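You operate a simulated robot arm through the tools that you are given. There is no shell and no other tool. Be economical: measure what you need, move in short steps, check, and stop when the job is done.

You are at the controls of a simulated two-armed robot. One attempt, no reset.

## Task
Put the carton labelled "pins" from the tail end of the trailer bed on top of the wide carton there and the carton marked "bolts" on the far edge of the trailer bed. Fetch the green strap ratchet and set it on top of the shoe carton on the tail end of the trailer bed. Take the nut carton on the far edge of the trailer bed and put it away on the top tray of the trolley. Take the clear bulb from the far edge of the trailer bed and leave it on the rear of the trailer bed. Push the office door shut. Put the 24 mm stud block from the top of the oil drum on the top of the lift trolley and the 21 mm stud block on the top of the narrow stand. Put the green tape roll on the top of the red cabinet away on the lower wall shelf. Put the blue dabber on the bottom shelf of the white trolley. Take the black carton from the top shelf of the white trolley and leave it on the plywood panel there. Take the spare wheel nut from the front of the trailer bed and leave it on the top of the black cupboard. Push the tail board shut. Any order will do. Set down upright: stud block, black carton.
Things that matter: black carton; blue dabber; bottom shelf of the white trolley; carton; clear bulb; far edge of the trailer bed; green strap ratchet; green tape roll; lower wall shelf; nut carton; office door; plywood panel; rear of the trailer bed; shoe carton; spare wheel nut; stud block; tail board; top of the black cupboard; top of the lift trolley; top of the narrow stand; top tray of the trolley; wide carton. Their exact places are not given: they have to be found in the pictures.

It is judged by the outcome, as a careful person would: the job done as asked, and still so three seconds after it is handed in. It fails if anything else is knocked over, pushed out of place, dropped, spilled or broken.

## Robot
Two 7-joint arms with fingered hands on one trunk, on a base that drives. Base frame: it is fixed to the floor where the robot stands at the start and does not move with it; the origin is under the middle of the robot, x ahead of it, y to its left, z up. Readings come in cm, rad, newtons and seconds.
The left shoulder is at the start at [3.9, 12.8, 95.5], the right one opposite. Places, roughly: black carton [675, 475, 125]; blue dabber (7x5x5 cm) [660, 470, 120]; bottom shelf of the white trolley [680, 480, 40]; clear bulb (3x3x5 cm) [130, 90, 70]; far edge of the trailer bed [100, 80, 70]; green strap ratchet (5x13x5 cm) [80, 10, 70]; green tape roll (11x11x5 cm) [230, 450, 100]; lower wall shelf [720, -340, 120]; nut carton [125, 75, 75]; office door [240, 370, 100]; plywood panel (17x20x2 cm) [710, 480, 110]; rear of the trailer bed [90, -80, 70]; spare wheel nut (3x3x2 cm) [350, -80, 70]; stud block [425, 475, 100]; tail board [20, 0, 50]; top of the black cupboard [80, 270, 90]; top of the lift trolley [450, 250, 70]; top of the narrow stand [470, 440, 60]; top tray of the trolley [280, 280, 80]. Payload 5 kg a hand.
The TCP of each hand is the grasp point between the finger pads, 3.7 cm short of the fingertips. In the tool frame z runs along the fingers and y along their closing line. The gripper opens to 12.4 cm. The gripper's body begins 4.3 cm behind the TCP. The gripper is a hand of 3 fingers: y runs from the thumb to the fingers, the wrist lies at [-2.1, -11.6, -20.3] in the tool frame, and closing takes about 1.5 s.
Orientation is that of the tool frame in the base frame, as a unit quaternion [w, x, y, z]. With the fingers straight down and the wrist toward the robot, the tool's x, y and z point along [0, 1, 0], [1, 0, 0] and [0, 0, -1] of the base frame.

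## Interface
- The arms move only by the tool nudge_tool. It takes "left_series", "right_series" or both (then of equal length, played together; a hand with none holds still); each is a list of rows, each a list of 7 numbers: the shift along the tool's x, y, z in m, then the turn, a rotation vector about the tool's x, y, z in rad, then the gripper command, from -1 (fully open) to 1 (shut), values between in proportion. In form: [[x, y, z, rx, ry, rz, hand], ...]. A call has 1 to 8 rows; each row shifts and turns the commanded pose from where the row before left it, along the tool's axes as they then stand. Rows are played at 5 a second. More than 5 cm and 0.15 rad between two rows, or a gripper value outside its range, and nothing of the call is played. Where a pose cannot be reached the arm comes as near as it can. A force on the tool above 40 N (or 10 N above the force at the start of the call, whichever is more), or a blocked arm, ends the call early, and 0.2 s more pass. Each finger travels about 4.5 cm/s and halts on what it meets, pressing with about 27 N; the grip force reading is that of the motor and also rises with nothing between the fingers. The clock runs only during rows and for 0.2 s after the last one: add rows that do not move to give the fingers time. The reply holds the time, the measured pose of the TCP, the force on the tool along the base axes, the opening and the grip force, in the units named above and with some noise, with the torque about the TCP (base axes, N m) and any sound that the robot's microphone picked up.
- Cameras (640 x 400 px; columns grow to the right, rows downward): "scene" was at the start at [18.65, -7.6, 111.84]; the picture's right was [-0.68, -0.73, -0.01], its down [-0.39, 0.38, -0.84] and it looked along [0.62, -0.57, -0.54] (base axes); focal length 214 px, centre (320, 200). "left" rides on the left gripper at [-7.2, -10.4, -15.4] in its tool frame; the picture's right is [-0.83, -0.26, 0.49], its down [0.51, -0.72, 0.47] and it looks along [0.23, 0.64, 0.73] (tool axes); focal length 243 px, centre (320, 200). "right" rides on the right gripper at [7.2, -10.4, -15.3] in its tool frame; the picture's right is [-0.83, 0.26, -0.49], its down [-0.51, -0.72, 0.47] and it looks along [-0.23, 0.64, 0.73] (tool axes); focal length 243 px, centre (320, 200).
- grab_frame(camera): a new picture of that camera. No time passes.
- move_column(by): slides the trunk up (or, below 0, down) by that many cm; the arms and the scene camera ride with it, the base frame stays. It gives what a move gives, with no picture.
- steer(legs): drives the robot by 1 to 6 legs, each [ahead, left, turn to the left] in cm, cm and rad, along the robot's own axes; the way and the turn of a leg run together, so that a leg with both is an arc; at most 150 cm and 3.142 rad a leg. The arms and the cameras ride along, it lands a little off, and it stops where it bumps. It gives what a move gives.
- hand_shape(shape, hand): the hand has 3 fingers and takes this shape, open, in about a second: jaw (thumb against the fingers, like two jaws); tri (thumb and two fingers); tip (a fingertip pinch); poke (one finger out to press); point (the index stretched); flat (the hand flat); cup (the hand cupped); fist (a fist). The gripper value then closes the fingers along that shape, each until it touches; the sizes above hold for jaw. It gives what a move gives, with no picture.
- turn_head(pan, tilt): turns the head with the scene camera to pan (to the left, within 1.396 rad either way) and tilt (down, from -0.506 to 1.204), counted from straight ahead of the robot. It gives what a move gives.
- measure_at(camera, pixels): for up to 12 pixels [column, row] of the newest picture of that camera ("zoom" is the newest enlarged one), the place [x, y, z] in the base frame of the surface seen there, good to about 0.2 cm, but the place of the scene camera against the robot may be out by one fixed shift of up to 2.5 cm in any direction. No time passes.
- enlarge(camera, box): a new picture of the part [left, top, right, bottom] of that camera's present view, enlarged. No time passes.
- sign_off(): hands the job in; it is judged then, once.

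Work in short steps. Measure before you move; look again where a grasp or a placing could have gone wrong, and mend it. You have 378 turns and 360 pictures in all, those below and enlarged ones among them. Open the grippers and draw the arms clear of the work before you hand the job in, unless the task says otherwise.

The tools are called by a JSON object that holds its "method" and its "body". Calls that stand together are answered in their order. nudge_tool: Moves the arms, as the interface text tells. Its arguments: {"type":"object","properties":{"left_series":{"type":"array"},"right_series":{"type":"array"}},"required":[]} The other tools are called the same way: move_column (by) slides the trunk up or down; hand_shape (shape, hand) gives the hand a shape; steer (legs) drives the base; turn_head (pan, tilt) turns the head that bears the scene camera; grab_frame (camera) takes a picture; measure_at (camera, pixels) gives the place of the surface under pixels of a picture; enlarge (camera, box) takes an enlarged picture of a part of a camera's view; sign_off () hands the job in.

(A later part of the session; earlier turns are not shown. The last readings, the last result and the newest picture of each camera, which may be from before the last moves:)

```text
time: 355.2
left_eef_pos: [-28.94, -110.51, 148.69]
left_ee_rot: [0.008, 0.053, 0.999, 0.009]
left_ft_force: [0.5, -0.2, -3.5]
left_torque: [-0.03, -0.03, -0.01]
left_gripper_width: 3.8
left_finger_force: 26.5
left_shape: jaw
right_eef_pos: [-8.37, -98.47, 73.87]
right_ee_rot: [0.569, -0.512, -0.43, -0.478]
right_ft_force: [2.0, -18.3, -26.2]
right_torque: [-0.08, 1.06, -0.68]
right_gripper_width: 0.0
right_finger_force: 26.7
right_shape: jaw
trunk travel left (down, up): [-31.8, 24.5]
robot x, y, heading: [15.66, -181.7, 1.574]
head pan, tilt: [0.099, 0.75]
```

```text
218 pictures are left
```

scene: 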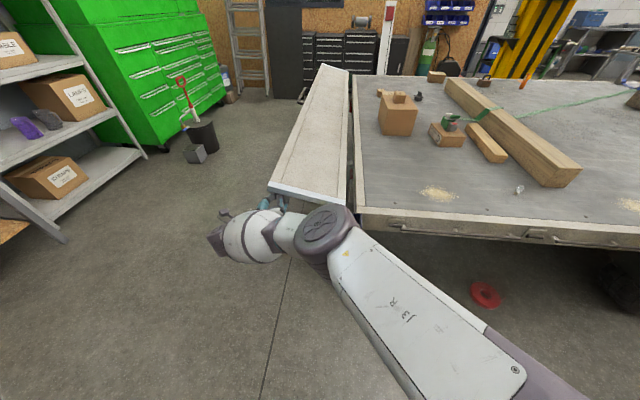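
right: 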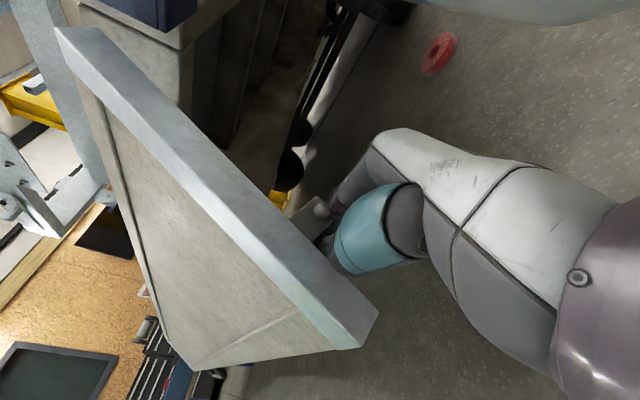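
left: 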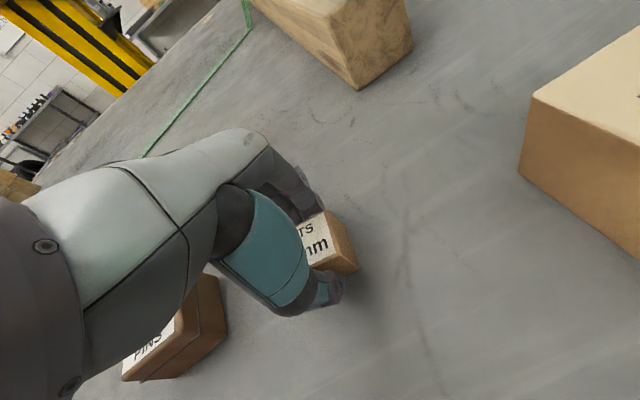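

Past horizontal. Now up with shifts to the right (+x).

{"method": "steer", "body": {"legs": [[0, -2.5, 0]]}}

{"method": "move_column", "body": {"by": 4}}

{"method": "steer", "body": {"legs": [[0, -3, 0]]}}

{"method": "move_column", "body": {"by": 4}}

{"method": "steer", "body": {"legs": [[0, -4, 0]]}}

{"method": "grab_frame", "body": {"camera": "scene"}}

```text
time: 356.0
left_eef_pos: [-27.09, -110.51, 148.44]
left_ee_rot: [0.009, 0.053, 0.999, 0.01]
left_ft_force: [-0.8, 0.6, -2.9]
left_torque: [0.0, -0.04, -0.03]
left_gripper_width: 3.81
left_finger_force: 27.4
left_shape: jaw
right_eef_pos: [-6.19, -98.46, 73.8]
right_ee_rot: [0.569, -0.511, -0.431, -0.479]
right_ft_force: [-17.7, -5.0, -23.1]
right_torque: [-0.37, 0.69, 0.14]
right_gripper_width: 0.0
right_finger_force: 26.7
right_shape: jaw
trunk travel left (down, up): [-31.8, 24.5]
robot x, y, heading: [17.92, -181.72, 1.572]
head pan, tilt: [0.099, 0.75]
```

```text
time: 356.8
left_eef_pos: [-26.52, -110.26, 152.52]
left_ee_rot: [0.008, 0.052, 0.999, 0.009]
left_ft_force: [-0.4, -0.1, -2.5]
left_torque: [-0.04, -0.04, 0.03]
left_gripper_width: 3.79
left_finger_force: 26.6
left_shape: jaw
right_eef_pos: [-5.74, -98.5, 77.75]
right_ee_rot: [0.568, -0.513, -0.431, -0.477]
right_ft_force: [7.6, -7.9, -29.8]
right_torque: [-0.26, 0.7, -0.3]
right_gripper_width: 0.0
right_finger_force: 26.8
right_shape: jaw
trunk travel left (down, up): [-35.8, 20.5]
robot x, y, heading: [17.84, -181.49, 1.578]
head pan, tilt: [0.099, 0.75]
```

```text
time: 357.6
left_eef_pos: [-24.46, -110.45, 152.48]
left_ee_rot: [0.01, 0.05, 0.999, 0.01]
left_ft_force: [-1.1, 1.6, -3.5]
left_torque: [-0.01, -0.05, 0.0]
left_gripper_width: 3.81
left_finger_force: 26.7
left_shape: jaw
right_eef_pos: [-3.56, -98.72, 77.87]
right_ee_rot: [0.569, -0.511, -0.434, -0.476]
right_ft_force: [-28.7, -3.8, -14.7]
right_torque: [-0.28, 0.34, 0.62]
right_gripper_width: 0.0
right_finger_force: 26.9
right_shape: jaw
trunk travel left (down, up): [-35.8, 20.5]
robot x, y, heading: [20.61, -181.33, 1.577]
head pan, tilt: [0.099, 0.75]
```

```text
time: 358.5
left_eef_pos: [-23.65, -110.38, 156.58]
left_ee_rot: [0.009, 0.051, 0.999, 0.009]
left_ft_force: [0.4, 1.3, -1.8]
left_torque: [0.01, -0.02, -0.02]
left_gripper_width: 3.79
left_finger_force: 27.4
left_shape: jaw
right_eef_pos: [-2.92, -98.69, 81.71]
right_ee_rot: [0.569, -0.514, -0.434, -0.474]
right_ft_force: [15.2, -13.8, -35.5]
right_torque: [-0.88, 0.55, -0.61]
right_gripper_width: 0.03
right_finger_force: 26.6
right_shape: jaw
trunk travel left (down, up): [-39.8, 16.5]
robot x, y, heading: [20.67, -181.74, 1.58]
head pan, tilt: [0.099, 0.75]
```

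```text
time: 359.9
left_eef_pos: [-20.91, -111.01, 156.33]
left_ee_rot: [0.01, 0.046, 0.999, 0.01]
left_ft_force: [0.4, -0.2, -2.7]
left_torque: [-0.01, -0.01, -0.02]
left_gripper_width: 3.8
left_finger_force: 27.1
left_shape: jaw
right_eef_pos: [-1.22, -99.37, 81.81]
right_ee_rot: [0.576, -0.508, -0.44, -0.465]
right_ft_force: [-21.1, -0.5, -11.1]
right_torque: [-0.36, 0.25, 0.55]
right_gripper_width: 0.0
right_finger_force: 27.3
right_shape: jaw
trunk travel left (down, up): [-39.8, 16.5]
robot x, y, heading: [24.23, -181.19, 1.588]
head pan, tilt: [0.099, 0.75]
stopped in leg 1: the force on the tool passed its limit (the readings are from after the stop); the commanded pose is now the measured one
```

```text
217 pictures are left
```

scene: 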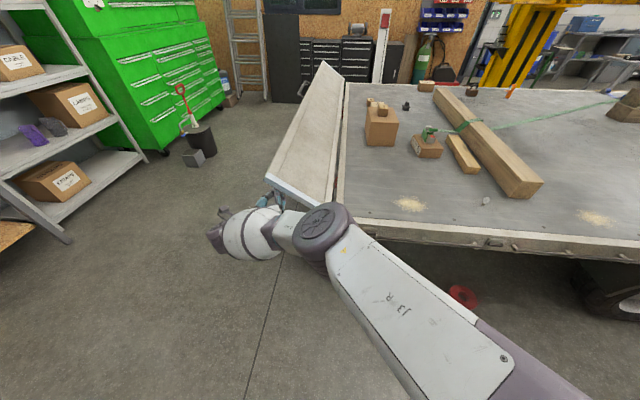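

Board ~40° above horizontal. Keep going.

{"method": "move_column", "body": {"by": 3.5}}

{"method": "steer", "body": {"legs": [[0, -2.5, 0]]}}

{"method": "move_column", "body": {"by": 3.5}}

{"method": "steer", "body": {"legs": [[0, -3, 0]]}}

{"method": "move_column", "body": {"by": 3}}

{"method": "steer", "body": {"legs": [[0, -3.5, 0]]}}

{"method": "grab_frame", "body": {"camera": "scene"}}

```text
time: 360.5
left_eef_pos: [-19.9, -111.3, 159.28]
left_ee_rot: [0.006, 0.048, 0.999, 0.013]
left_ft_force: [0.7, -0.5, -1.6]
left_torque: [-0.01, 0.04, -0.01]
left_gripper_width: 3.81
left_finger_force: 27.6
left_shape: jaw
right_eef_pos: [0.62, -98.91, 85.13]
right_ee_rot: [0.575, -0.51, -0.433, -0.471]
right_ft_force: [2.4, 1.3, -22.9]
right_torque: [-0.48, 0.43, 0.03]
right_gripper_width: 0.0
right_finger_force: 27.4
right_shape: jaw
trunk travel left (down, up): [-41.9, 14.5]
robot x, y, heading: [24.55, -181.8, 1.583]
head pan, tilt: [0.099, 0.75]
stopped: the force on the tool passed its limit (the readings are from after the stop); the commanded pose is now the measured one
```

```text
time: 361.3
left_eef_pos: [-19.21, -111.47, 158.91]
left_ee_rot: [0.012, 0.045, 0.999, 0.013]
left_ft_force: [-1.3, 1.3, -3.3]
left_torque: [-0.06, -0.13, -0.03]
left_gripper_width: 3.83
left_finger_force: 27.1
left_shape: jaw
right_eef_pos: [1.73, -98.97, 85.14]
right_ee_rot: [0.576, -0.504, -0.437, -0.472]
right_ft_force: [-31.3, 0.5, 5.6]
right_torque: [-0.04, 0.1, 0.63]
right_gripper_width: 0.0
right_finger_force: 27.1
right_shape: jaw
trunk travel left (down, up): [-41.9, 14.5]
robot x, y, heading: [26.93, -181.46, 1.586]
head pan, tilt: [0.099, 0.75]
```

```text
time: 361.9
left_eef_pos: [-17.75, -111.46, 162.19]
left_ee_rot: [0.007, 0.047, 0.999, 0.017]
left_ft_force: [0.2, 0.0, -2.1]
left_torque: [0.0, -0.01, 0.02]
left_gripper_width: 3.85
left_finger_force: 26.8
left_shape: jaw
right_eef_pos: [3.13, -98.91, 87.69]
right_ee_rot: [0.573, -0.512, -0.434, -0.47]
right_ft_force: [3.8, 1.0, -26.4]
right_torque: [-0.55, 0.5, -0.05]
right_gripper_width: 0.0
right_finger_force: 26.6
right_shape: jaw
trunk travel left (down, up): [-44.4, 11.9]
robot x, y, heading: [27.34, -181.59, 1.574]
head pan, tilt: [0.099, 0.75]
stopped: the force on the tool passed its limit (the readings are from after the stop); the commanded pose is now the measured one
```

```text
time: 362.7
left_eef_pos: [-16.46, -111.73, 161.84]
left_ee_rot: [0.013, 0.045, 0.999, 0.016]
left_ft_force: [-1.8, 0.6, -3.2]
left_torque: [-0.04, -0.15, -0.02]
left_gripper_width: 3.82
left_finger_force: 26.6
left_shape: jaw
right_eef_pos: [4.55, -99.12, 87.9]
right_ee_rot: [0.576, -0.506, -0.438, -0.471]
right_ft_force: [-22.7, 1.2, 7.9]
right_torque: [-0.06, 0.04, 0.35]
right_gripper_width: 0.0
right_finger_force: 26.7
right_shape: jaw
trunk travel left (down, up): [-44.4, 11.9]
robot x, y, heading: [30.35, -181.57, 1.58]
head pan, tilt: [0.099, 0.75]
```

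```text
time: 363.2
left_eef_pos: [-14.94, -111.9, 164.65]
left_ee_rot: [0.008, 0.047, 0.999, 0.02]
left_ft_force: [-0.2, -0.5, -2.7]
left_torque: [0.01, 0.0, 0.0]
left_gripper_width: 3.82
left_finger_force: 26.9
left_shape: jaw
right_eef_pos: [6.16, -98.97, 89.68]
right_ee_rot: [0.573, -0.513, -0.435, -0.468]
right_ft_force: [5.6, 2.5, -26.0]
right_torque: [-0.59, 0.46, -0.07]
right_gripper_width: 0.0
right_finger_force: 27.0
right_shape: jaw
trunk travel left (down, up): [-46.4, 9.9]
robot x, y, heading: [29.86, -181.74, 1.581]
head pan, tilt: [0.099, 0.75]
stopped: the force on the tool passed its limit (the readings are from after the stop); the commanded pose is now the measured one
```

```text
time: 364.1
left_eef_pos: [-13.21, -111.96, 164.3]
left_ee_rot: [0.013, 0.044, 0.999, 0.019]
left_ft_force: [-2.5, 0.4, -3.6]
left_torque: [-0.04, -0.14, -0.01]
left_gripper_width: 3.82
left_finger_force: 26.6
left_shape: jaw
right_eef_pos: [8.25, -99.16, 89.98]
right_ee_rot: [0.575, -0.508, -0.438, -0.468]
right_ft_force: [-16.2, 0.9, 9.0]
right_torque: [-0.05, -0.08, 0.12]
right_gripper_width: 0.0
right_finger_force: 27.4
right_shape: jaw
trunk travel left (down, up): [-46.4, 9.9]
robot x, y, heading: [33.35, -181.71, 1.582]
head pan, tilt: [0.099, 0.75]
```

```text
216 pictures are left
```

scene: 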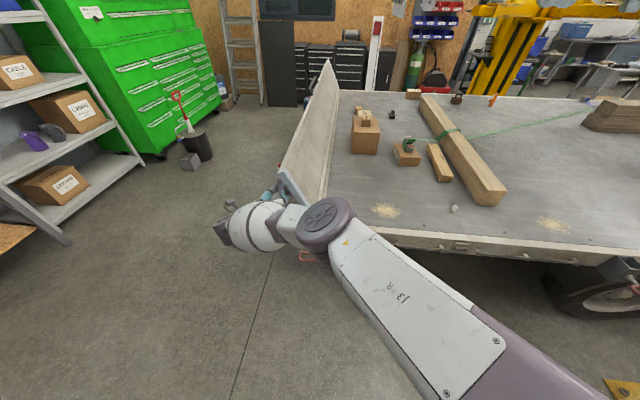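

Almost upright. Push further right.

{"method": "steer", "body": {"legs": [[0, -4, 0]]}}

{"method": "steer", "body": {"legs": [[0, -4, 0]]}}

{"method": "steer", "body": {"legs": [[0, -4, 0]]}}

{"method": "grab_frame", "body": {"camera": "scene"}}

{"method": "grab_frame", "body": {"camera": "right"}}

```text
time: 365.1
left_eef_pos: [-9.42, -112.53, 164.48]
left_ee_rot: [0.011, 0.04, 0.999, 0.019]
left_ft_force: [0.1, -0.4, -2.3]
left_torque: [-0.03, 0.0, 0.0]
left_gripper_width: 3.85
left_finger_force: 27.2
left_shape: jaw
right_eef_pos: [10.66, -99.54, 90.95]
right_ee_rot: [0.584, -0.501, -0.437, -0.465]
right_ft_force: [-10.3, -0.3, 9.9]
right_torque: [-0.15, -0.1, 0.1]
right_gripper_width: 0.01
right_finger_force: 27.1
right_shape: jaw
trunk travel left (down, up): [-46.4, 9.9]
robot x, y, heading: [36.43, -181.65, 1.587]
head pan, tilt: [0.099, 0.75]
stopped in leg 1: the force on the tool passed its limit (the readings are from after the stop); the commanded pose is now the measured one
```

```text
time: 366.0
left_eef_pos: [-6.78, -112.63, 164.21]
left_ee_rot: [0.011, 0.037, 0.999, 0.017]
left_ft_force: [-0.8, 0.8, -2.3]
left_torque: [-0.02, -0.05, 0.01]
left_gripper_width: 3.81
left_finger_force: 27.1
left_shape: jaw
right_eef_pos: [13.34, -99.32, 91.73]
right_ee_rot: [0.59, -0.496, -0.435, -0.466]
right_ft_force: [-7.2, 0.6, 12.3]
right_torque: [-0.15, -0.1, 0.1]
right_gripper_width: 0.0
right_finger_force: 27.3
right_shape: jaw
trunk travel left (down, up): [-46.4, 9.9]
robot x, y, heading: [40.1, -181.36, 1.593]
head pan, tilt: [0.099, 0.75]
stopped in leg 1: the force on the tool passed its limit (the readings are from after the stop); the commanded pose is now the measured one
```

```text
time: 367.3
left_eef_pos: [-1.32, -112.6, 164.63]
left_ee_rot: [0.008, 0.04, 0.999, 0.02]
left_ft_force: [0.7, 0.7, -2.8]
left_torque: [-0.05, -0.01, -0.02]
left_gripper_width: 3.82
left_finger_force: 26.6
left_shape: jaw
right_eef_pos: [18.81, -99.09, 92.54]
right_ee_rot: [0.589, -0.496, -0.429, -0.473]
right_ft_force: [5.8, -13.8, 21.4]
right_torque: [-0.25, -0.32, -0.18]
right_gripper_width: 0.01
right_finger_force: 27.8
right_shape: jaw
trunk travel left (down, up): [-46.4, 9.9]
robot x, y, heading: [44.1, -181.15, 1.581]
head pan, tilt: [0.099, 0.75]
stopped in leg 1: the force on the tool passed its limit (the readings are from after the stop); the commanded pose is now the measured one
```

```text
215 pictures are left
```

scene: 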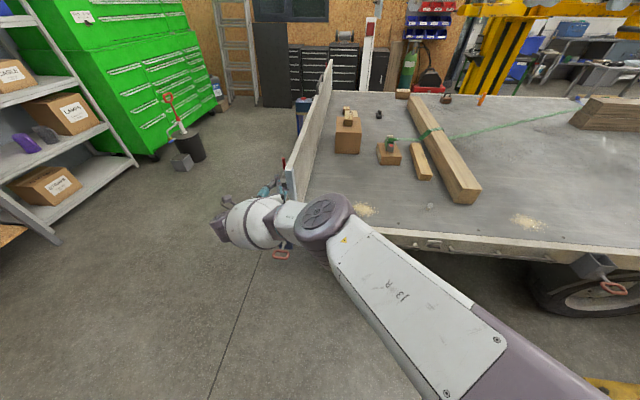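

```text
214 pictures are left
```

right: 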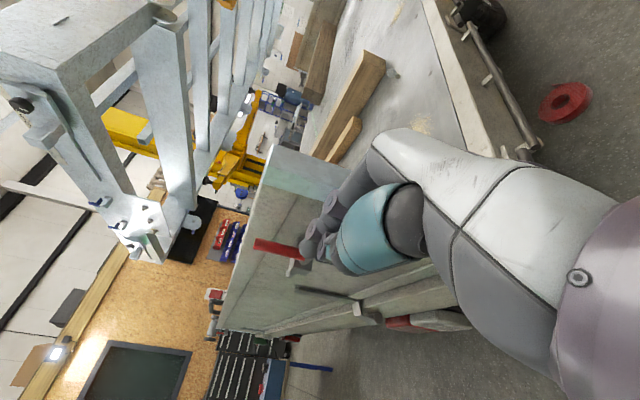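

The board stands. Measure its tilt.

{"method": "measure_at", "body": {"camera": "right", "pixels": [[285, 165], [265, 190], [250, 220], [330, 200], [280, 250], [350, 310], [240, 280], [300, 270]]}}

{"method": "measure_at", "body": {"camera": "scene", "pixels": [[330, 65], [315, 110], [300, 140], [290, 180], [310, 125], [325, 90], [297, 195]]}}

```text
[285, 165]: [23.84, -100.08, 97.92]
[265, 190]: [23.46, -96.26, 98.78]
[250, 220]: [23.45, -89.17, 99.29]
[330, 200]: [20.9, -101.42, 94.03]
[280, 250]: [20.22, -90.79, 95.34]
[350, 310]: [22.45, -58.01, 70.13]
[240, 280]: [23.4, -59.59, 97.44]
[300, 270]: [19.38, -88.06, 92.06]
```

```text
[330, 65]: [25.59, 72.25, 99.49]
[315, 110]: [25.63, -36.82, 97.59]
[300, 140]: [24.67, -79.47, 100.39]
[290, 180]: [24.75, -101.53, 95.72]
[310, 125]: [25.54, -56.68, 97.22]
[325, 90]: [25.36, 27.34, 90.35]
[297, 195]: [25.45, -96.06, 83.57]
```

The board stands ~2° past vertical. Withdraw the hand to −x and verify it stays.

{"method": "steer", "body": {"legs": [[0, 12, 0]]}}

{"method": "grab_frame", "body": {"camera": "right"}}

{"method": "measure_at", "body": {"camera": "right", "pixels": [[330, 200], [300, 220], [360, 240], [400, 260], [320, 260], [380, 200]]}}

{"method": "enlarge", "body": {"camera": "scene", "box": [240, 40, 440, 240]}}

```text
time: 368.5
left_eef_pos: [-12.05, -112.21, 164.47]
left_ee_rot: [0.011, 0.04, 0.999, 0.018]
left_ft_force: [-1.3, 0.5, -2.4]
left_torque: [0.01, -0.09, 0.0]
left_gripper_width: 3.82
left_finger_force: 27.1
left_shape: jaw
right_eef_pos: [8.62, -99.1, 90.79]
right_ee_rot: [0.58, -0.505, -0.436, -0.467]
right_ft_force: [2.8, 2.5, -20.2]
right_torque: [-0.41, 0.33, -0.01]
right_gripper_width: 0.0
right_finger_force: 26.3
right_shape: jaw
trunk travel left (down, up): [-46.4, 9.9]
robot x, y, heading: [34.06, -181.19, 1.589]
head pan, tilt: [0.099, 0.75]
stopped in leg 1: the force on the tool passed its limit (the readings are from after the stop); the commanded pose is now the measured one
```

```text
213 pictures are left
```

right: 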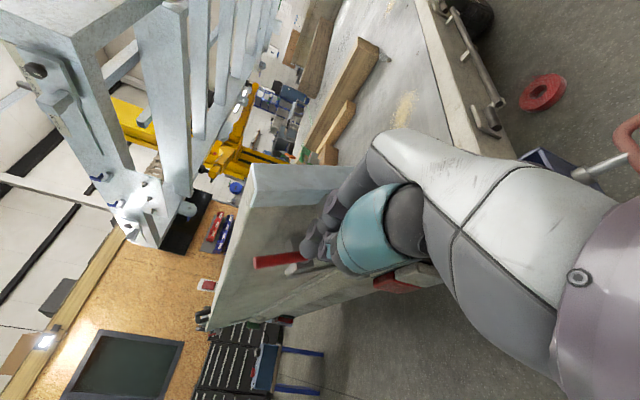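

```text
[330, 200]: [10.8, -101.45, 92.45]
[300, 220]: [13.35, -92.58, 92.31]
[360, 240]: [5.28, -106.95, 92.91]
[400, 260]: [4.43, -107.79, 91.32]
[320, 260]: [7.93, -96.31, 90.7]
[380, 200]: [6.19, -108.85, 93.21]
```

```text
2.00 times, centred on (340, 140) of scene
```

zoom: 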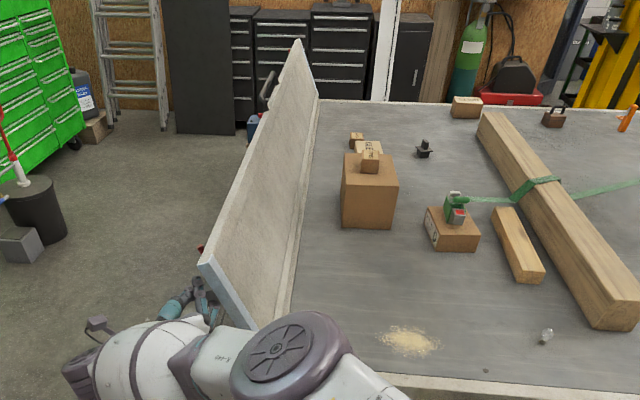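

The hand dragged the board back (probably hooked by the red lever). Push it upright again, then withdraw straight back (−y).

{"method": "steer", "body": {"legs": [[0, -4, 0]]}}

{"method": "steer", "body": {"legs": [[0, -4, 0]]}}

{"method": "steer", "body": {"legs": [[0, -4, 0]]}}

{"method": "grab_frame", "body": {"camera": "right"}}

```text
time: 369.4
left_eef_pos: [-9.59, -111.88, 163.87]
left_ee_rot: [0.014, 0.038, 0.999, 0.016]
left_ft_force: [-2.2, 0.4, -4.1]
left_torque: [-0.05, -0.2, 0.01]
left_gripper_width: 3.83
left_finger_force: 27.2
left_shape: jaw
right_eef_pos: [11.68, -99.05, 90.55]
right_ee_rot: [0.581, -0.502, -0.438, -0.469]
right_ft_force: [-1.0, 0.6, -0.8]
right_torque: [0.02, 0.03, -0.11]
right_gripper_width: 0.0
right_finger_force: 26.8
right_shape: jaw
trunk travel left (down, up): [-46.4, 9.9]
robot x, y, heading: [37.41, -181.57, 1.588]
head pan, tilt: [0.099, 0.75]
```

```text
time: 370.3
left_eef_pos: [-5.37, -112.38, 164.24]
left_ee_rot: [0.013, 0.037, 0.999, 0.018]
left_ft_force: [-2.0, 0.0, -3.5]
left_torque: [0.01, -0.16, -0.04]
left_gripper_width: 3.83
left_finger_force: 26.6
left_shape: jaw
right_eef_pos: [15.55, -99.25, 90.97]
right_ee_rot: [0.583, -0.501, -0.437, -0.467]
right_ft_force: [-0.1, -0.4, 0.1]
right_torque: [0.04, 0.01, -0.06]
right_gripper_width: 0.01
right_finger_force: 27.3
right_shape: jaw
trunk travel left (down, up): [-46.4, 9.9]
robot x, y, heading: [41.59, -181.35, 1.588]
head pan, tilt: [0.099, 0.75]
```

```text
time: 371.3
left_eef_pos: [-0.82, -112.38, 164.51]
left_ee_rot: [0.009, 0.035, 0.999, 0.016]
left_ft_force: [0.5, 0.6, -1.7]
left_torque: [-0.03, 0.05, 0.0]
left_gripper_width: 3.8
left_finger_force: 27.0
left_shape: jaw
right_eef_pos: [18.67, -99.75, 90.81]
right_ee_rot: [0.588, -0.501, -0.442, -0.456]
right_ft_force: [-11.8, -1.9, -3.1]
right_torque: [-0.02, -0.05, 0.04]
right_gripper_width: 0.0
right_finger_force: 27.2
right_shape: jaw
trunk travel left (down, up): [-46.4, 9.9]
robot x, y, heading: [45.46, -181.52, 1.596]
head pan, tilt: [0.099, 0.75]
stopped in leg 1: the force on the tool passed its limit (the readings are from after the stop); the commanded pose is now the measured one
```

```text
211 pictures are left
```

right: 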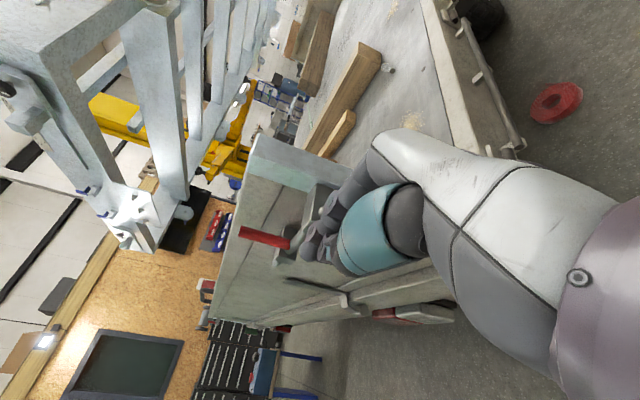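

Withdraw straight back in −y and check the board.

{"method": "steer", "body": {"legs": [[-15, 0, 0]]}}

{"method": "grab_frame", "body": {"camera": "scene"}}

{"method": "grab_frame", "body": {"camera": "right"}}

```text
time: 372.7
left_eef_pos: [-0.88, -126.72, 164.24]
left_ee_rot: [0.011, 0.035, 0.999, 0.015]
left_ft_force: [-0.4, 0.1, -3.1]
left_torque: [-0.06, -0.02, -0.01]
left_gripper_width: 3.82
left_finger_force: 27.3
left_shape: jaw
right_eef_pos: [18.99, -114.29, 90.71]
right_ee_rot: [0.586, -0.501, -0.442, -0.458]
right_ft_force: [-0.7, 0.1, -0.7]
right_torque: [0.02, 0.04, 0.01]
right_gripper_width: 0.01
right_finger_force: 27.7
right_shape: jaw
trunk travel left (down, up): [-46.4, 9.9]
robot x, y, heading: [45.56, -195.97, 1.593]
head pan, tilt: [0.099, 0.75]
```

```text
210 pictures are left
```

scene: 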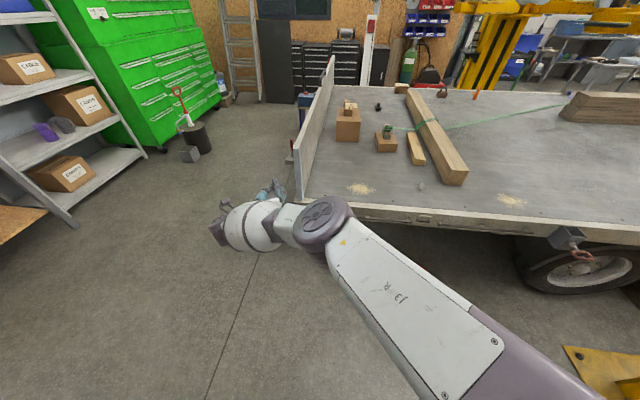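

```text
209 pictures are left
```

right: 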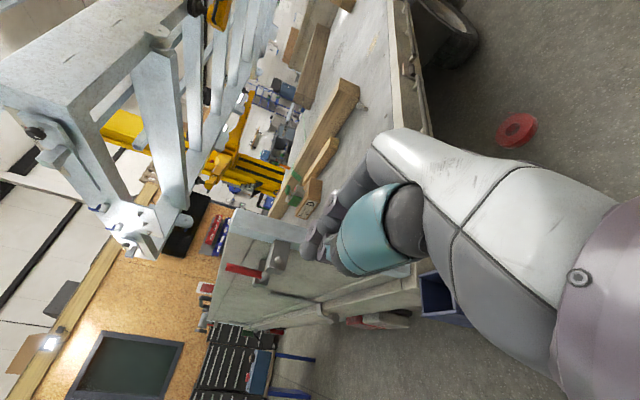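

Board stays upright on its own. Measure it once more for the record and see whether it is fully closed.

{"method": "measure_at", "body": {"camera": "right", "pixels": [[235, 215], [270, 225], [232, 245], [290, 245], [240, 300], [330, 300], [300, 310], [270, 285]]}}

{"method": "enlarge", "body": {"camera": "right", "box": [190, 190, 350, 350]}}

```text
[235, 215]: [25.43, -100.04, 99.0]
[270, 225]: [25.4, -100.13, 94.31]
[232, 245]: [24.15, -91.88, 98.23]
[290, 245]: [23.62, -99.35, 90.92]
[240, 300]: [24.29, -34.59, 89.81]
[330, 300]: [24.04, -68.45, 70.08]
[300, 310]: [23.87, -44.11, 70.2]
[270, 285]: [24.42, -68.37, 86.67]
```

```text
2.50 times, centred on (270, 270) of right
```

zoom: 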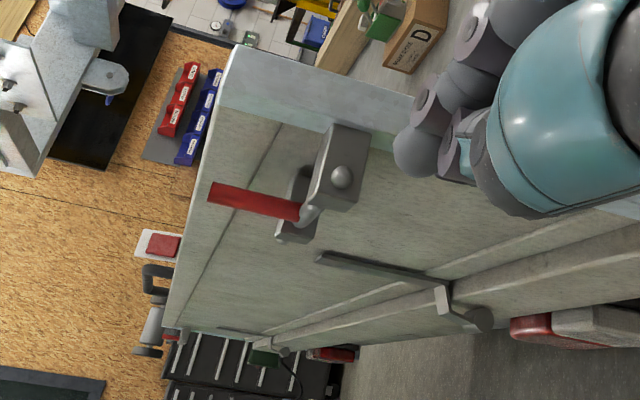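

The outer face is at x≈24.2 at all heights – vertical, shut. Now back off, rotate the right hand back to pointing down, and lower the trunk.

{"method": "steer", "body": {"legs": [[-15, 0, -0.02]]}}

{"method": "nudge_tool", "body": {"right_series": [[0, 0, 0, 0.0758, -0.0969, -0.0828, 0], [0, 0, 0, 0.0758, -0.0969, -0.0828, 0], [0, 0, 0, 0.0758, -0.0969, -0.0828, 0], [0, 0, 0, 0.0758, -0.0969, -0.0828, 0], [0, 0, 0, 0.0758, -0.0969, -0.0828, 0], [0, 0, 0, 0.0758, -0.0969, -0.0828, 0], [0, 0, 0, 0.0758, -0.0969, -0.0828, 0], [0, 0, 0, 0.0758, -0.0969, -0.0828, 0]]}}

{"method": "nudge_tool", "body": {"right_series": [[0, 0, 0, 0.0758, -0.0969, -0.0828, 0], [0, 0, 0, 0.0758, -0.0969, -0.0828, 0], [0, 0, 0, 0.0758, -0.0969, -0.0828, 0], [0, 0, 0, 0.0758, -0.0969, -0.0828, 0], [0, 0, 0, 0.0758, -0.0969, -0.0828, 0], [0, 0, 0, 0.0758, -0.0969, -0.0828, 0], [0, 0, 0, 0.0758, -0.0969, -0.0828, 0], [0, 0, 0, 0, 0, 0, 0]]}}

{"method": "move_column", "body": {"by": -22}}

```text
time: 374.0
left_eef_pos: [0.92, -140.58, 164.09]
left_ee_rot: [0.011, 0.047, 0.999, 0.014]
left_ft_force: [-0.1, 0.8, -2.4]
left_torque: [-0.04, -0.03, 0.02]
left_gripper_width: 3.84
left_finger_force: 27.2
left_shape: jaw
right_eef_pos: [21.13, -128.56, 90.78]
right_ee_rot: [0.581, -0.506, -0.437, -0.465]
right_ft_force: [-0.5, -0.1, -0.5]
right_torque: [-0.01, -0.04, -0.02]
right_gripper_width: 0.0
right_finger_force: 27.2
right_shape: jaw
trunk travel left (down, up): [-46.4, 9.9]
robot x, y, heading: [45.56, -211.06, 1.573]
head pan, tilt: [0.099, 0.75]
```

```text
time: 375.8
left_eef_pos: [1.03, -140.96, 164.32]
left_ee_rot: [0.01, 0.047, 0.999, 0.017]
left_ft_force: [-0.2, -0.2, -2.3]
left_torque: [-0.01, 0.01, -0.02]
left_gripper_width: 3.8
left_finger_force: 26.8
left_shape: jaw
right_eef_pos: [21.1, -128.66, 90.95]
right_ee_rot: [-0.322, 0.286, 0.865, 0.258]
right_ft_force: [0.1, 0.5, 0.0]
right_torque: [-0.02, -0.02, 0.01]
right_gripper_width: 6.16
right_finger_force: 0.1
right_shape: jaw
trunk travel left (down, up): [-46.4, 9.9]
robot x, y, heading: [46.08, -210.87, 1.565]
head pan, tilt: [0.099, 0.75]
```

```text
time: 377.6
left_eef_pos: [1.02, -141.05, 164.36]
left_ee_rot: [0.01, 0.046, 0.999, 0.016]
left_ft_force: [0.1, -0.6, -2.4]
left_torque: [0.01, -0.03, 0.0]
left_gripper_width: 3.8
left_finger_force: 28.0
left_shape: jaw
right_eef_pos: [21.07, -128.57, 91.0]
right_ee_rot: [-0.001, 0.012, 1.0, 0.002]
right_ft_force: [1.1, 0.4, 0.0]
right_torque: [-0.02, 0.04, 0.01]
right_gripper_width: 6.17
right_finger_force: 0.0
right_shape: jaw
trunk travel left (down, up): [-46.4, 9.9]
robot x, y, heading: [45.98, -210.43, 1.571]
head pan, tilt: [0.099, 0.75]
```

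```text
time: 380.0
left_eef_pos: [0.97, -141.03, 142.59]
left_ee_rot: [0.01, 0.046, 0.999, 0.016]
left_ft_force: [0.5, 0.4, -1.6]
left_torque: [0.0, -0.02, -0.01]
left_gripper_width: 3.81
left_finger_force: 27.1
left_shape: jaw
right_eef_pos: [21.06, -128.69, 69.14]
right_ee_rot: [-0.002, 0.012, 1.0, 0.003]
right_ft_force: [0.4, -0.7, 1.0]
right_torque: [-0.01, 0.03, 0.02]
right_gripper_width: 6.17
right_finger_force: 0.0
right_shape: jaw
trunk travel left (down, up): [-24.4, 31.9]
robot x, y, heading: [46.13, -210.91, 1.565]
head pan, tilt: [0.099, 0.75]
```

Bring the right hand to its normal place and lower the left hand.

{"method": "nudge_tool", "body": {"right_series": [[-0.04, 0, -0.028, 0, 0, 0, -1], [-0.04, 0, -0.028, 0, 0, 0, -1], [-0.04, 0, -0.028, 0, 0, 0, -1], [-0.04, 0, -0.028, 0, 0, 0, -1], [-0.04, 0, -0.028, 0, 0, 0, -1], [-0.04, 0, -0.028, 0, 0, 0, -1], [-0.04, 0, -0.028, 0, 0, 0, -1], [-0.04, 0, -0.028, 0, 0, 0, -1]], "left_series": [[0, 0, 0.047, 0, 0, 0, 1], [0, 0, 0.047, 0, 0, 0, 1], [0, 0, 0.047, 0, 0, 0, 1], [0, 0, 0.047, 0, 0, 0, 1], [0, 0, 0.047, 0, 0, 0, 1], [0, 0, 0.047, 0, 0, 0, 1], [0, 0, 0.047, 0, 0, 0, 1], [0, 0, 0.047, 0, 0, 0, 1]]}}

{"method": "turn_head", "body": {"pan": -0.8, "tilt": 0.35}}

{"method": "grab_frame", "body": {"camera": "scene"}}

{"method": "measure_at", "body": {"camera": "scene", "pixels": [[320, 200], [380, 200], [440, 180], [500, 200], [560, 200], [320, 160], [400, 160], [260, 180], [300, 250], [450, 230], [220, 150], [350, 130]]}}

```text
time: 381.8
left_eef_pos: [1.75, -139.78, 105.0]
left_ee_rot: [0.011, 0.045, 0.999, 0.018]
left_ft_force: [-0.8, -0.4, -1.8]
left_torque: [0.02, -0.02, -0.02]
left_gripper_width: 3.83
left_finger_force: 26.6
left_shape: jaw
right_eef_pos: [53.3, -129.49, 91.43]
right_ee_rot: [-0.001, 0.011, 1.0, 0.002]
right_ft_force: [-0.6, -0.5, 0.0]
right_torque: [-0.02, 0.01, 0.0]
right_gripper_width: 12.39
right_finger_force: 0.0
right_shape: jaw
trunk travel left (down, up): [-24.4, 31.9]
robot x, y, heading: [45.94, -211.25, 1.571]
head pan, tilt: [0.099, 0.75]
```

```text
time: 383.0
left_eef_pos: [1.64, -139.68, 105.0]
left_ee_rot: [0.01, 0.046, 0.999, 0.016]
left_ft_force: [-0.7, -0.1, -2.0]
left_torque: [0.01, -0.03, -0.01]
left_gripper_width: 3.8
left_finger_force: 27.1
left_shape: jaw
right_eef_pos: [52.92, -129.44, 91.32]
right_ee_rot: [-0.002, 0.011, 1.0, 0.003]
right_ft_force: [0.2, -0.3, -0.3]
right_torque: [0.02, -0.01, -0.04]
right_gripper_width: 12.33
right_finger_force: 0.1
right_shape: jaw
trunk travel left (down, up): [-24.4, 31.9]
robot x, y, heading: [45.92, -210.85, 1.573]
head pan, tilt: [-0.799, 0.351]
```

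```text
207 pictures are left
```

scene: 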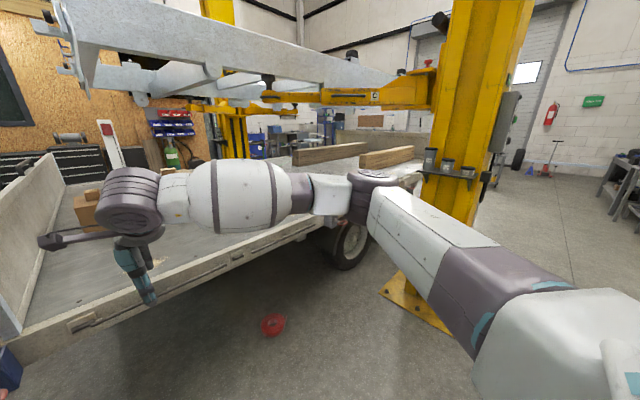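

```text
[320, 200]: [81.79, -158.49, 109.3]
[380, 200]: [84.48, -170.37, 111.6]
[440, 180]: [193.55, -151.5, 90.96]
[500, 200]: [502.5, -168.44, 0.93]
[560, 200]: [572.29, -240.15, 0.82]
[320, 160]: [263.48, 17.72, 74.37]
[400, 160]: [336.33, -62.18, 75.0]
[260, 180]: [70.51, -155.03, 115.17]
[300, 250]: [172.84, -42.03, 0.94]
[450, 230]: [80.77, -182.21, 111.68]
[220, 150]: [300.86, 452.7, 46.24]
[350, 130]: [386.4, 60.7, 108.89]
```

Bring the left hand inward, then drive along y≈−240 past the right post to the front.

{"method": "nudge_tool", "body": {"left_series": [[-0.042, 0.015, 0, 0, 0, 0, 1], [-0.042, 0.015, 0, 0, 0, 0, 1], [-0.042, 0.015, 0, 0, 0, 0, 1], [-0.042, 0.015, 0, 0, 0, 0, 1], [-0.042, 0.015, 0, 0, 0, 0, 1], [-0.042, 0.015, 0, 0, 0, 0, 1]]}}

{"method": "steer", "body": {"legs": [[0, 0, -1.573], [0, -28, 0]]}}

{"method": "turn_head", "body": {"pan": 0.0, "tilt": 0.35}}

{"method": "grab_frame", "body": {"camera": "scene"}}

```text
time: 384.4
left_eef_pos: [27.95, -133.18, 105.42]
left_ee_rot: [0.01, 0.046, 0.999, 0.016]
left_ft_force: [-0.7, -0.2, -1.1]
left_torque: [-0.03, -0.02, 0.05]
left_gripper_width: 3.8
left_finger_force: 27.0
left_shape: jaw
right_eef_pos: [53.27, -129.39, 91.27]
right_ee_rot: [-0.002, 0.012, 1.0, 0.002]
right_ft_force: [0.3, -0.5, -0.7]
right_torque: [-0.02, 0.0, -0.02]
right_gripper_width: 12.39
right_finger_force: 0.0
right_shape: jaw
trunk travel left (down, up): [-24.4, 31.9]
robot x, y, heading: [46.01, -210.68, 1.571]
head pan, tilt: [-0.799, 0.351]
```

```text
time: 390.2
left_eef_pos: [123.36, -223.3, 105.46]
left_ee_rot: [0.019, 0.75, 0.661, 0.003]
left_ft_force: [-0.9, 0.1, -1.7]
left_torque: [-0.04, 0.04, -0.02]
left_gripper_width: 3.83
left_finger_force: 27.2
left_shape: jaw
right_eef_pos: [126.05, -248.71, 91.51]
right_ee_rot: [0.0, 0.727, 0.686, 0.003]
right_ft_force: [0.0, -0.1, -0.2]
right_torque: [-0.02, 0.01, -0.02]
right_gripper_width: 12.37
right_finger_force: 0.1
right_shape: jaw
trunk travel left (down, up): [-24.4, 31.9]
robot x, y, heading: [44.78, -238.54, -0.033]
head pan, tilt: [-0.799, 0.351]
```

```text
time: 391.3
left_eef_pos: [123.29, -223.32, 105.42]
left_ee_rot: [0.019, 0.751, 0.66, 0.003]
left_ft_force: [0.6, -0.4, -2.0]
left_torque: [0.0, -0.01, 0.01]
left_gripper_width: 3.82
left_finger_force: 27.2
left_shape: jaw
right_eef_pos: [126.04, -248.75, 91.5]
right_ee_rot: [0.001, 0.727, 0.686, 0.003]
right_ft_force: [-0.1, -0.2, 0.8]
right_torque: [-0.03, 0.03, -0.04]
right_gripper_width: 12.37
right_finger_force: 0.1
right_shape: jaw
trunk travel left (down, up): [-24.4, 31.9]
robot x, y, heading: [44.89, -238.87, -0.035]
head pan, tilt: [0.0, 0.351]
```

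```text
206 pictures are left
```

scene: 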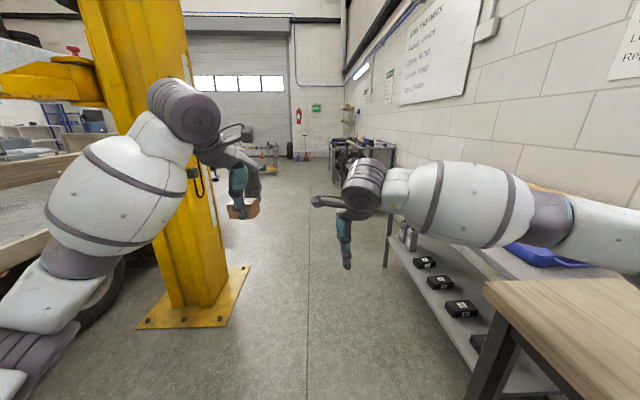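

Measure the corridor and elbows.

{"method": "measure_at", "body": {"camera": "scene", "pixels": [[160, 250], [215, 250], [248, 268], [390, 250], [485, 290], [40, 310], [100, 230], [550, 230], [610, 240], [440, 210], [540, 255], [385, 205]]}}

```text
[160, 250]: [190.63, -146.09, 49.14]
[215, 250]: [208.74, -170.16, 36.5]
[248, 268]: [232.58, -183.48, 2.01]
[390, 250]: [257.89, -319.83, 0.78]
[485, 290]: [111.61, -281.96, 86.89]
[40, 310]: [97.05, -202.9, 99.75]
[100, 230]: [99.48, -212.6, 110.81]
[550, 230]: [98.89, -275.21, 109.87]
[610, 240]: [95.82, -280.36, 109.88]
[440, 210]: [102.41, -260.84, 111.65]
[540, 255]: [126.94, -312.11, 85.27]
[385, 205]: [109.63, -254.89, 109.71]
```

Clearances are fine at y≈−239. Straighten and drive ahead 280 cm.

{"method": "steer", "body": {"legs": [[0, 0, 0.034], [140, 0, 0], [140, 0, 0]]}}

{"method": "turn_head", "body": {"pan": 0.9, "tilt": 0.4}}

{"method": "grab_frame", "body": {"camera": "scene"}}

```text
time: 405.1
left_eef_pos: [398.59, -225.05, 105.38]
left_ee_rot: [0.019, 0.746, 0.666, 0.004]
left_ft_force: [-0.2, -0.9, -2.6]
left_torque: [-0.03, 0.02, 0.01]
left_gripper_width: 3.82
left_finger_force: 27.4
left_shape: jaw
right_eef_pos: [401.79, -250.41, 91.38]
right_ee_rot: [0.0, 0.723, 0.691, 0.003]
right_ft_force: [0.2, -0.2, 0.1]
right_torque: [-0.02, -0.02, -0.01]
right_gripper_width: 12.36
right_finger_force: 0.0
right_shape: jaw
trunk travel left (down, up): [-24.4, 31.9]
robot x, y, heading: [320.64, -241.33, -0.018]
head pan, tilt: [0.0, 0.351]
```

```text
time: 406.3
left_eef_pos: [398.58, -225.07, 105.32]
left_ee_rot: [0.019, 0.746, 0.666, 0.004]
left_ft_force: [0.2, -0.4, -1.9]
left_torque: [-0.07, 0.03, -0.01]
left_gripper_width: 3.79
left_finger_force: 26.6
left_shape: jaw
right_eef_pos: [401.77, -250.42, 91.4]
right_ee_rot: [0.001, 0.723, 0.691, 0.002]
right_ft_force: [-0.1, 0.3, -0.6]
right_torque: [-0.01, 0.02, -0.02]
right_gripper_width: 12.38
right_finger_force: 0.1
right_shape: jaw
trunk travel left (down, up): [-24.4, 31.9]
robot x, y, heading: [320.54, -241.81, -0.018]
head pan, tilt: [0.901, 0.4]
```

```text
205 pictures are left
```

scene: 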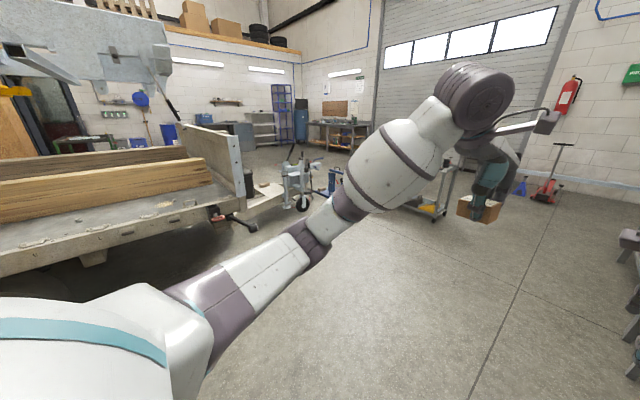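

Zoom to find the spare wheel nut on the bed's front.

{"method": "enlarge", "body": {"camera": "scene", "box": [0, 150, 260, 290]}}

{"method": "measure_at", "body": {"camera": "scene", "pixels": [[165, 205], [210, 205], [240, 190], [100, 240], [30, 235], [215, 215], [195, 180], [240, 225]]}}

```text
2.46 times, centred on (130, 220) of scene
```

zoom: 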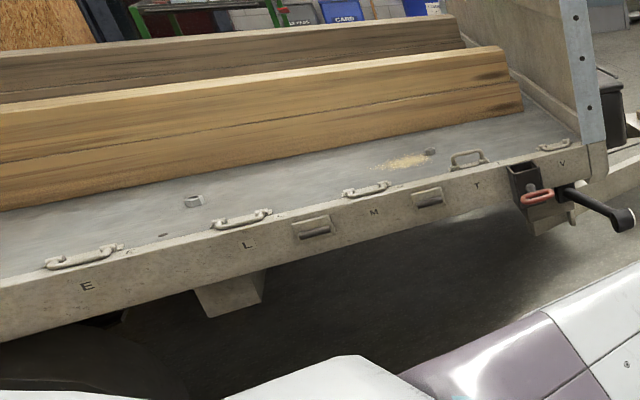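

```text
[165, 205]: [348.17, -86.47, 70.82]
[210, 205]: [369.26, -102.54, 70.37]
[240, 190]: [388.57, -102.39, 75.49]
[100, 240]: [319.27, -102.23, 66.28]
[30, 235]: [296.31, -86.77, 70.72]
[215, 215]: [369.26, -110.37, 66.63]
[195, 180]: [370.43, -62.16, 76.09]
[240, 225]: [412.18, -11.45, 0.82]
```

Two small candidates: (78,221) and (175,200). Measure and enlarge both.

{"method": "measure_at", "body": {"camera": "scene", "pixels": [[78, 221], [78, 219], [175, 200], [174, 202]]}}

{"method": "enlarge", "body": {"camera": "scene", "box": [60, 205, 100, 230]}}

{"method": "enlarge", "body": {"camera": "scene", "box": [150, 187, 200, 217]}}

```text
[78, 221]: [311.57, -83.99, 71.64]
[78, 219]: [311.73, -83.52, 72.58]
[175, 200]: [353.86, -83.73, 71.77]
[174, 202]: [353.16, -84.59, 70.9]
```

```text
16.00 times, centred on (80, 218) of scene
```

zoom: 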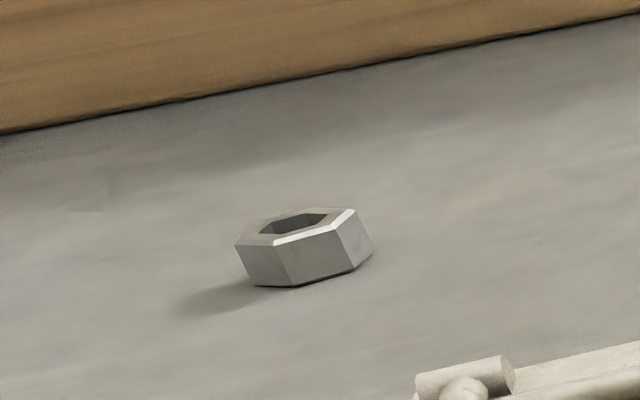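

```text
12.80 times, centred on (175, 202) of scene
```

zoom: 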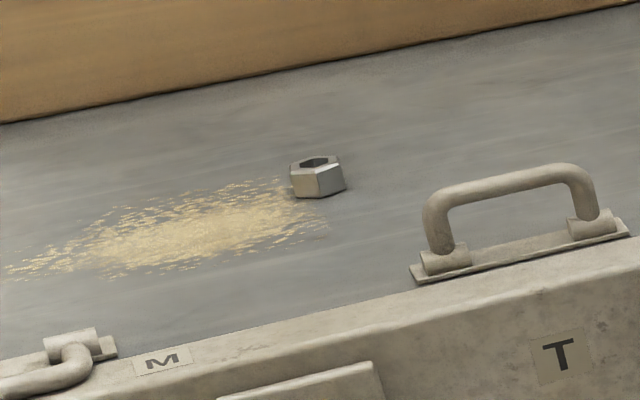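

Nut B at ≈(354, −84), ~3 cm, is the spare wheel nut (A at x≈311 is larger). Turn to face the bed and approach.

{"method": "steer", "body": {"legs": [[0, 0, 1.59], [0, -26, 0], [74, 0, 0]]}}

{"method": "grab_frame", "body": {"camera": "right"}}

```text
time: 415.6
left_eef_pos: [325.69, -89.94, 105.31]
left_ee_rot: [0.01, 0.036, 0.999, 0.017]
left_ft_force: [0.0, 0.2, -1.4]
left_torque: [-0.01, -0.01, 0.01]
left_gripper_width: 3.82
left_finger_force: 27.3
left_shape: jaw
right_eef_pos: [351.0, -85.76, 91.47]
right_ee_rot: [-0.002, 0.004, 1.0, 0.003]
right_ft_force: [0.3, 0.4, 1.2]
right_torque: [0.01, 0.0, 0.01]
right_gripper_width: 12.36
right_finger_force: 0.0
right_shape: jaw
trunk travel left (down, up): [-24.4, 31.9]
robot x, y, heading: [344.95, -167.35, 1.589]
head pan, tilt: [0.901, 0.4]
```

```text
201 pictures are left
```

right: 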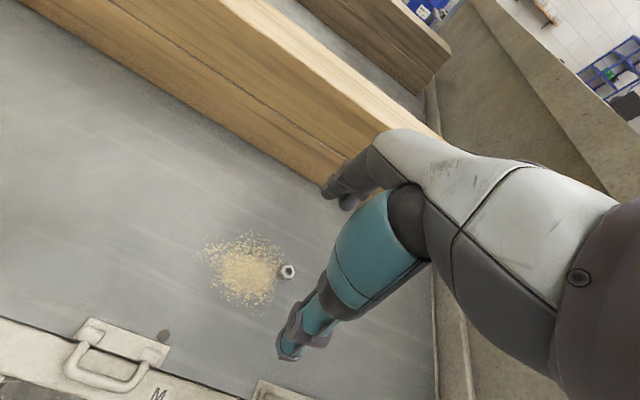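

Measure the nut precisely.

{"method": "measure_at", "body": {"camera": "right", "pixels": [[287, 271], [281, 269], [293, 273], [287, 265], [286, 278]]}}

{"method": "enlarge", "body": {"camera": "right", "box": [262, 255, 312, 287]}}

```text
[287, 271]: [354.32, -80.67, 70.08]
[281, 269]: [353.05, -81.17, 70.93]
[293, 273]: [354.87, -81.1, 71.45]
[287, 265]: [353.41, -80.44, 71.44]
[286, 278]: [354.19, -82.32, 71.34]
```

```text
12.50 times, centred on (287, 271) of right
```

zoom: 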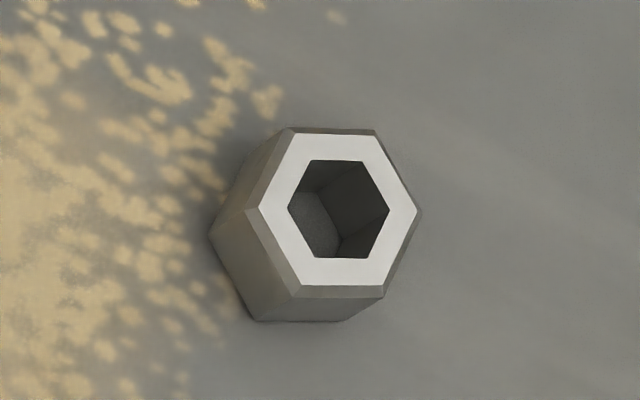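

Measure the hexagon's top vertices to align the grip.

{"method": "measure_at", "body": {"camera": "right", "pixels": [[282.8, 271.7], [294.2, 271.7], [284.9, 266], [291, 266], [286, 277.3], [291.8, 277.3]]}}

```text
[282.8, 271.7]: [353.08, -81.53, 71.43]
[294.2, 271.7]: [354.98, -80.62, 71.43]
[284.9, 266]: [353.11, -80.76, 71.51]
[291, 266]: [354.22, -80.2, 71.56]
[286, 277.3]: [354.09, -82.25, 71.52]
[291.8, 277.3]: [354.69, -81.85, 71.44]
```

Centre (354.05, −81.15); rotate the tool by +0.6 to meet flats, move over and descend.

{"method": "nudge_tool", "body": {"right_series": [[-0.0305, 0.037, 0, 0, 0, 0, -0.4], [0, 0.009, 0, 0, 0, 0.15, -0.4], [0, 0, 0.02, 0, 0, 0.15, -0.4], [0, 0, 0.04, 0, 0, 0.15, -0.4], [0, 0, 0.04, 0, 0, 0.15, -0.4], [0, 0, 0.03, 0, 0, 0, -0.4], [0, 0, 0, 0, 0, 0, -0.4]]}}

{"method": "grab_frame", "body": {"camera": "right"}}

```text
time: 417.2
left_eef_pos: [325.73, -90.03, 105.37]
left_ee_rot: [0.011, 0.037, 0.999, 0.015]
left_ft_force: [-1.0, 0.1, -1.6]
left_torque: [-0.03, 0.01, 0.01]
left_gripper_width: 3.82
left_finger_force: 26.8
left_shape: jaw
right_eef_pos: [353.92, -81.17, 78.29]
right_ee_rot: [-0.002, 0.299, 0.954, 0.002]
right_ft_force: [0.6, 0.5, -0.2]
right_torque: [0.0, -0.01, 0.02]
right_gripper_width: 8.7
right_finger_force: 0.1
right_shape: jaw
trunk travel left (down, up): [-24.4, 31.9]
robot x, y, heading: [345.0, -167.16, 1.586]
head pan, tilt: [0.901, 0.4]
```

```text
199 pictures are left
```

right: 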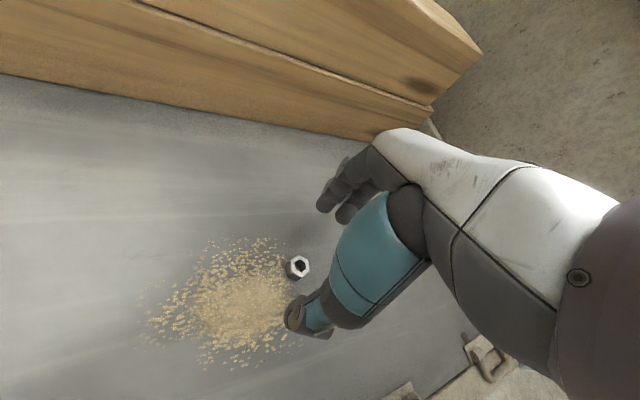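

Aligned (expected (298,266)). Descend and close.

{"method": "nudge_tool", "body": {"right_series": [[0, 0, 0.03, 0, 0, 0, -0.4], [0, 0, 0.012, 0, 0, 0, -0.4], [0, 0, 0, 0, 0, 0, 0.2], [0, 0, 0, 0, 0, 0, 0.6], [0, 0, 0, 0, 0, 0, 1], [0, 0, 0, 0, 0, 0, 1], [0, 0, 0, 0, 0, 0, 1], [0, 0, 0, 0, 0, 0, 1]]}}

{"method": "nudge_tool", "body": {"right_series": [[0, 0, 0, 0, 0, 0, 1], [0, 0, 0, 0, 0, 0, 1], [0, 0, -0.03, 0, 0, 0, 1], [0, 0, -0.04, 0, 0, 0, 1], [0, 0, -0.04, 0, 0, 0, 1]]}}

{"method": "grab_frame", "body": {"camera": "right"}}

{"method": "enlarge", "body": {"camera": "right", "box": [270, 200, 370, 300]}}

```text
time: 419.0
left_eef_pos: [325.65, -89.79, 105.39]
left_ee_rot: [0.01, 0.036, 0.999, 0.016]
left_ft_force: [0.1, -0.6, -2.6]
left_torque: [-0.05, -0.05, -0.02]
left_gripper_width: 3.79
left_finger_force: 27.3
left_shape: jaw
right_eef_pos: [353.92, -80.95, 74.16]
right_ee_rot: [-0.002, 0.298, 0.955, 0.002]
right_ft_force: [0.1, 0.0, -0.3]
right_torque: [-0.02, -0.02, -0.01]
right_gripper_width: 1.3
right_finger_force: 26.7
right_shape: jaw
trunk travel left (down, up): [-24.4, 31.9]
robot x, y, heading: [345.02, -167.41, 1.588]
head pan, tilt: [0.901, 0.4]
```

```text
time: 420.2
left_eef_pos: [325.7, -89.97, 105.39]
left_ee_rot: [0.01, 0.037, 0.999, 0.016]
left_ft_force: [-0.2, 0.0, -2.3]
left_torque: [-0.01, -0.03, -0.01]
left_gripper_width: 3.84
left_finger_force: 27.1
left_shape: jaw
right_eef_pos: [354.19, -81.24, 85.22]
right_ee_rot: [-0.002, 0.298, 0.955, 0.001]
right_ft_force: [0.2, -0.7, -0.6]
right_torque: [0.01, -0.01, -0.02]
right_gripper_width: 1.29
right_finger_force: 27.4
right_shape: jaw
trunk travel left (down, up): [-24.4, 31.9]
robot x, y, heading: [345.31, -167.42, 1.591]
head pan, tilt: [0.901, 0.4]
```

```text
198 pictures are left
```

right: 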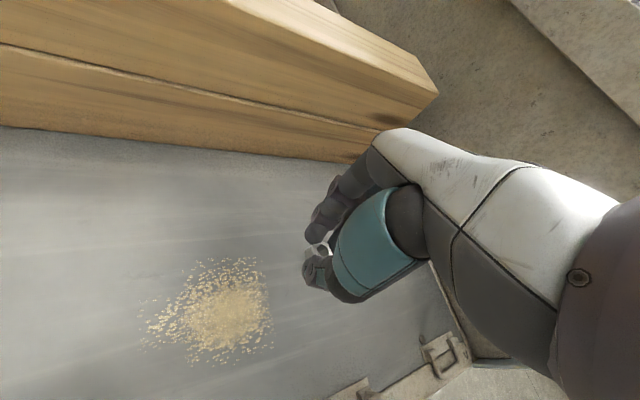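

```text
4.00 times, centred on (320, 250) of right
```

zoom: 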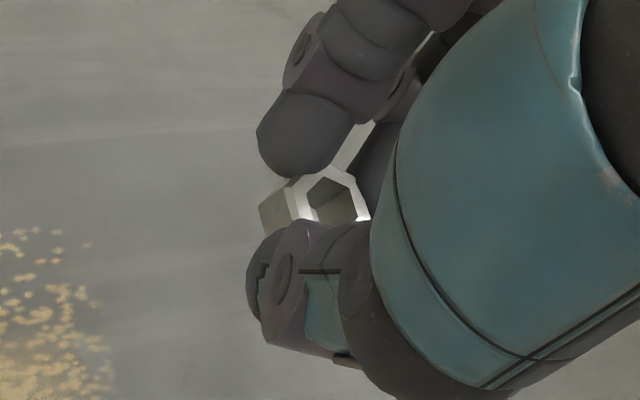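

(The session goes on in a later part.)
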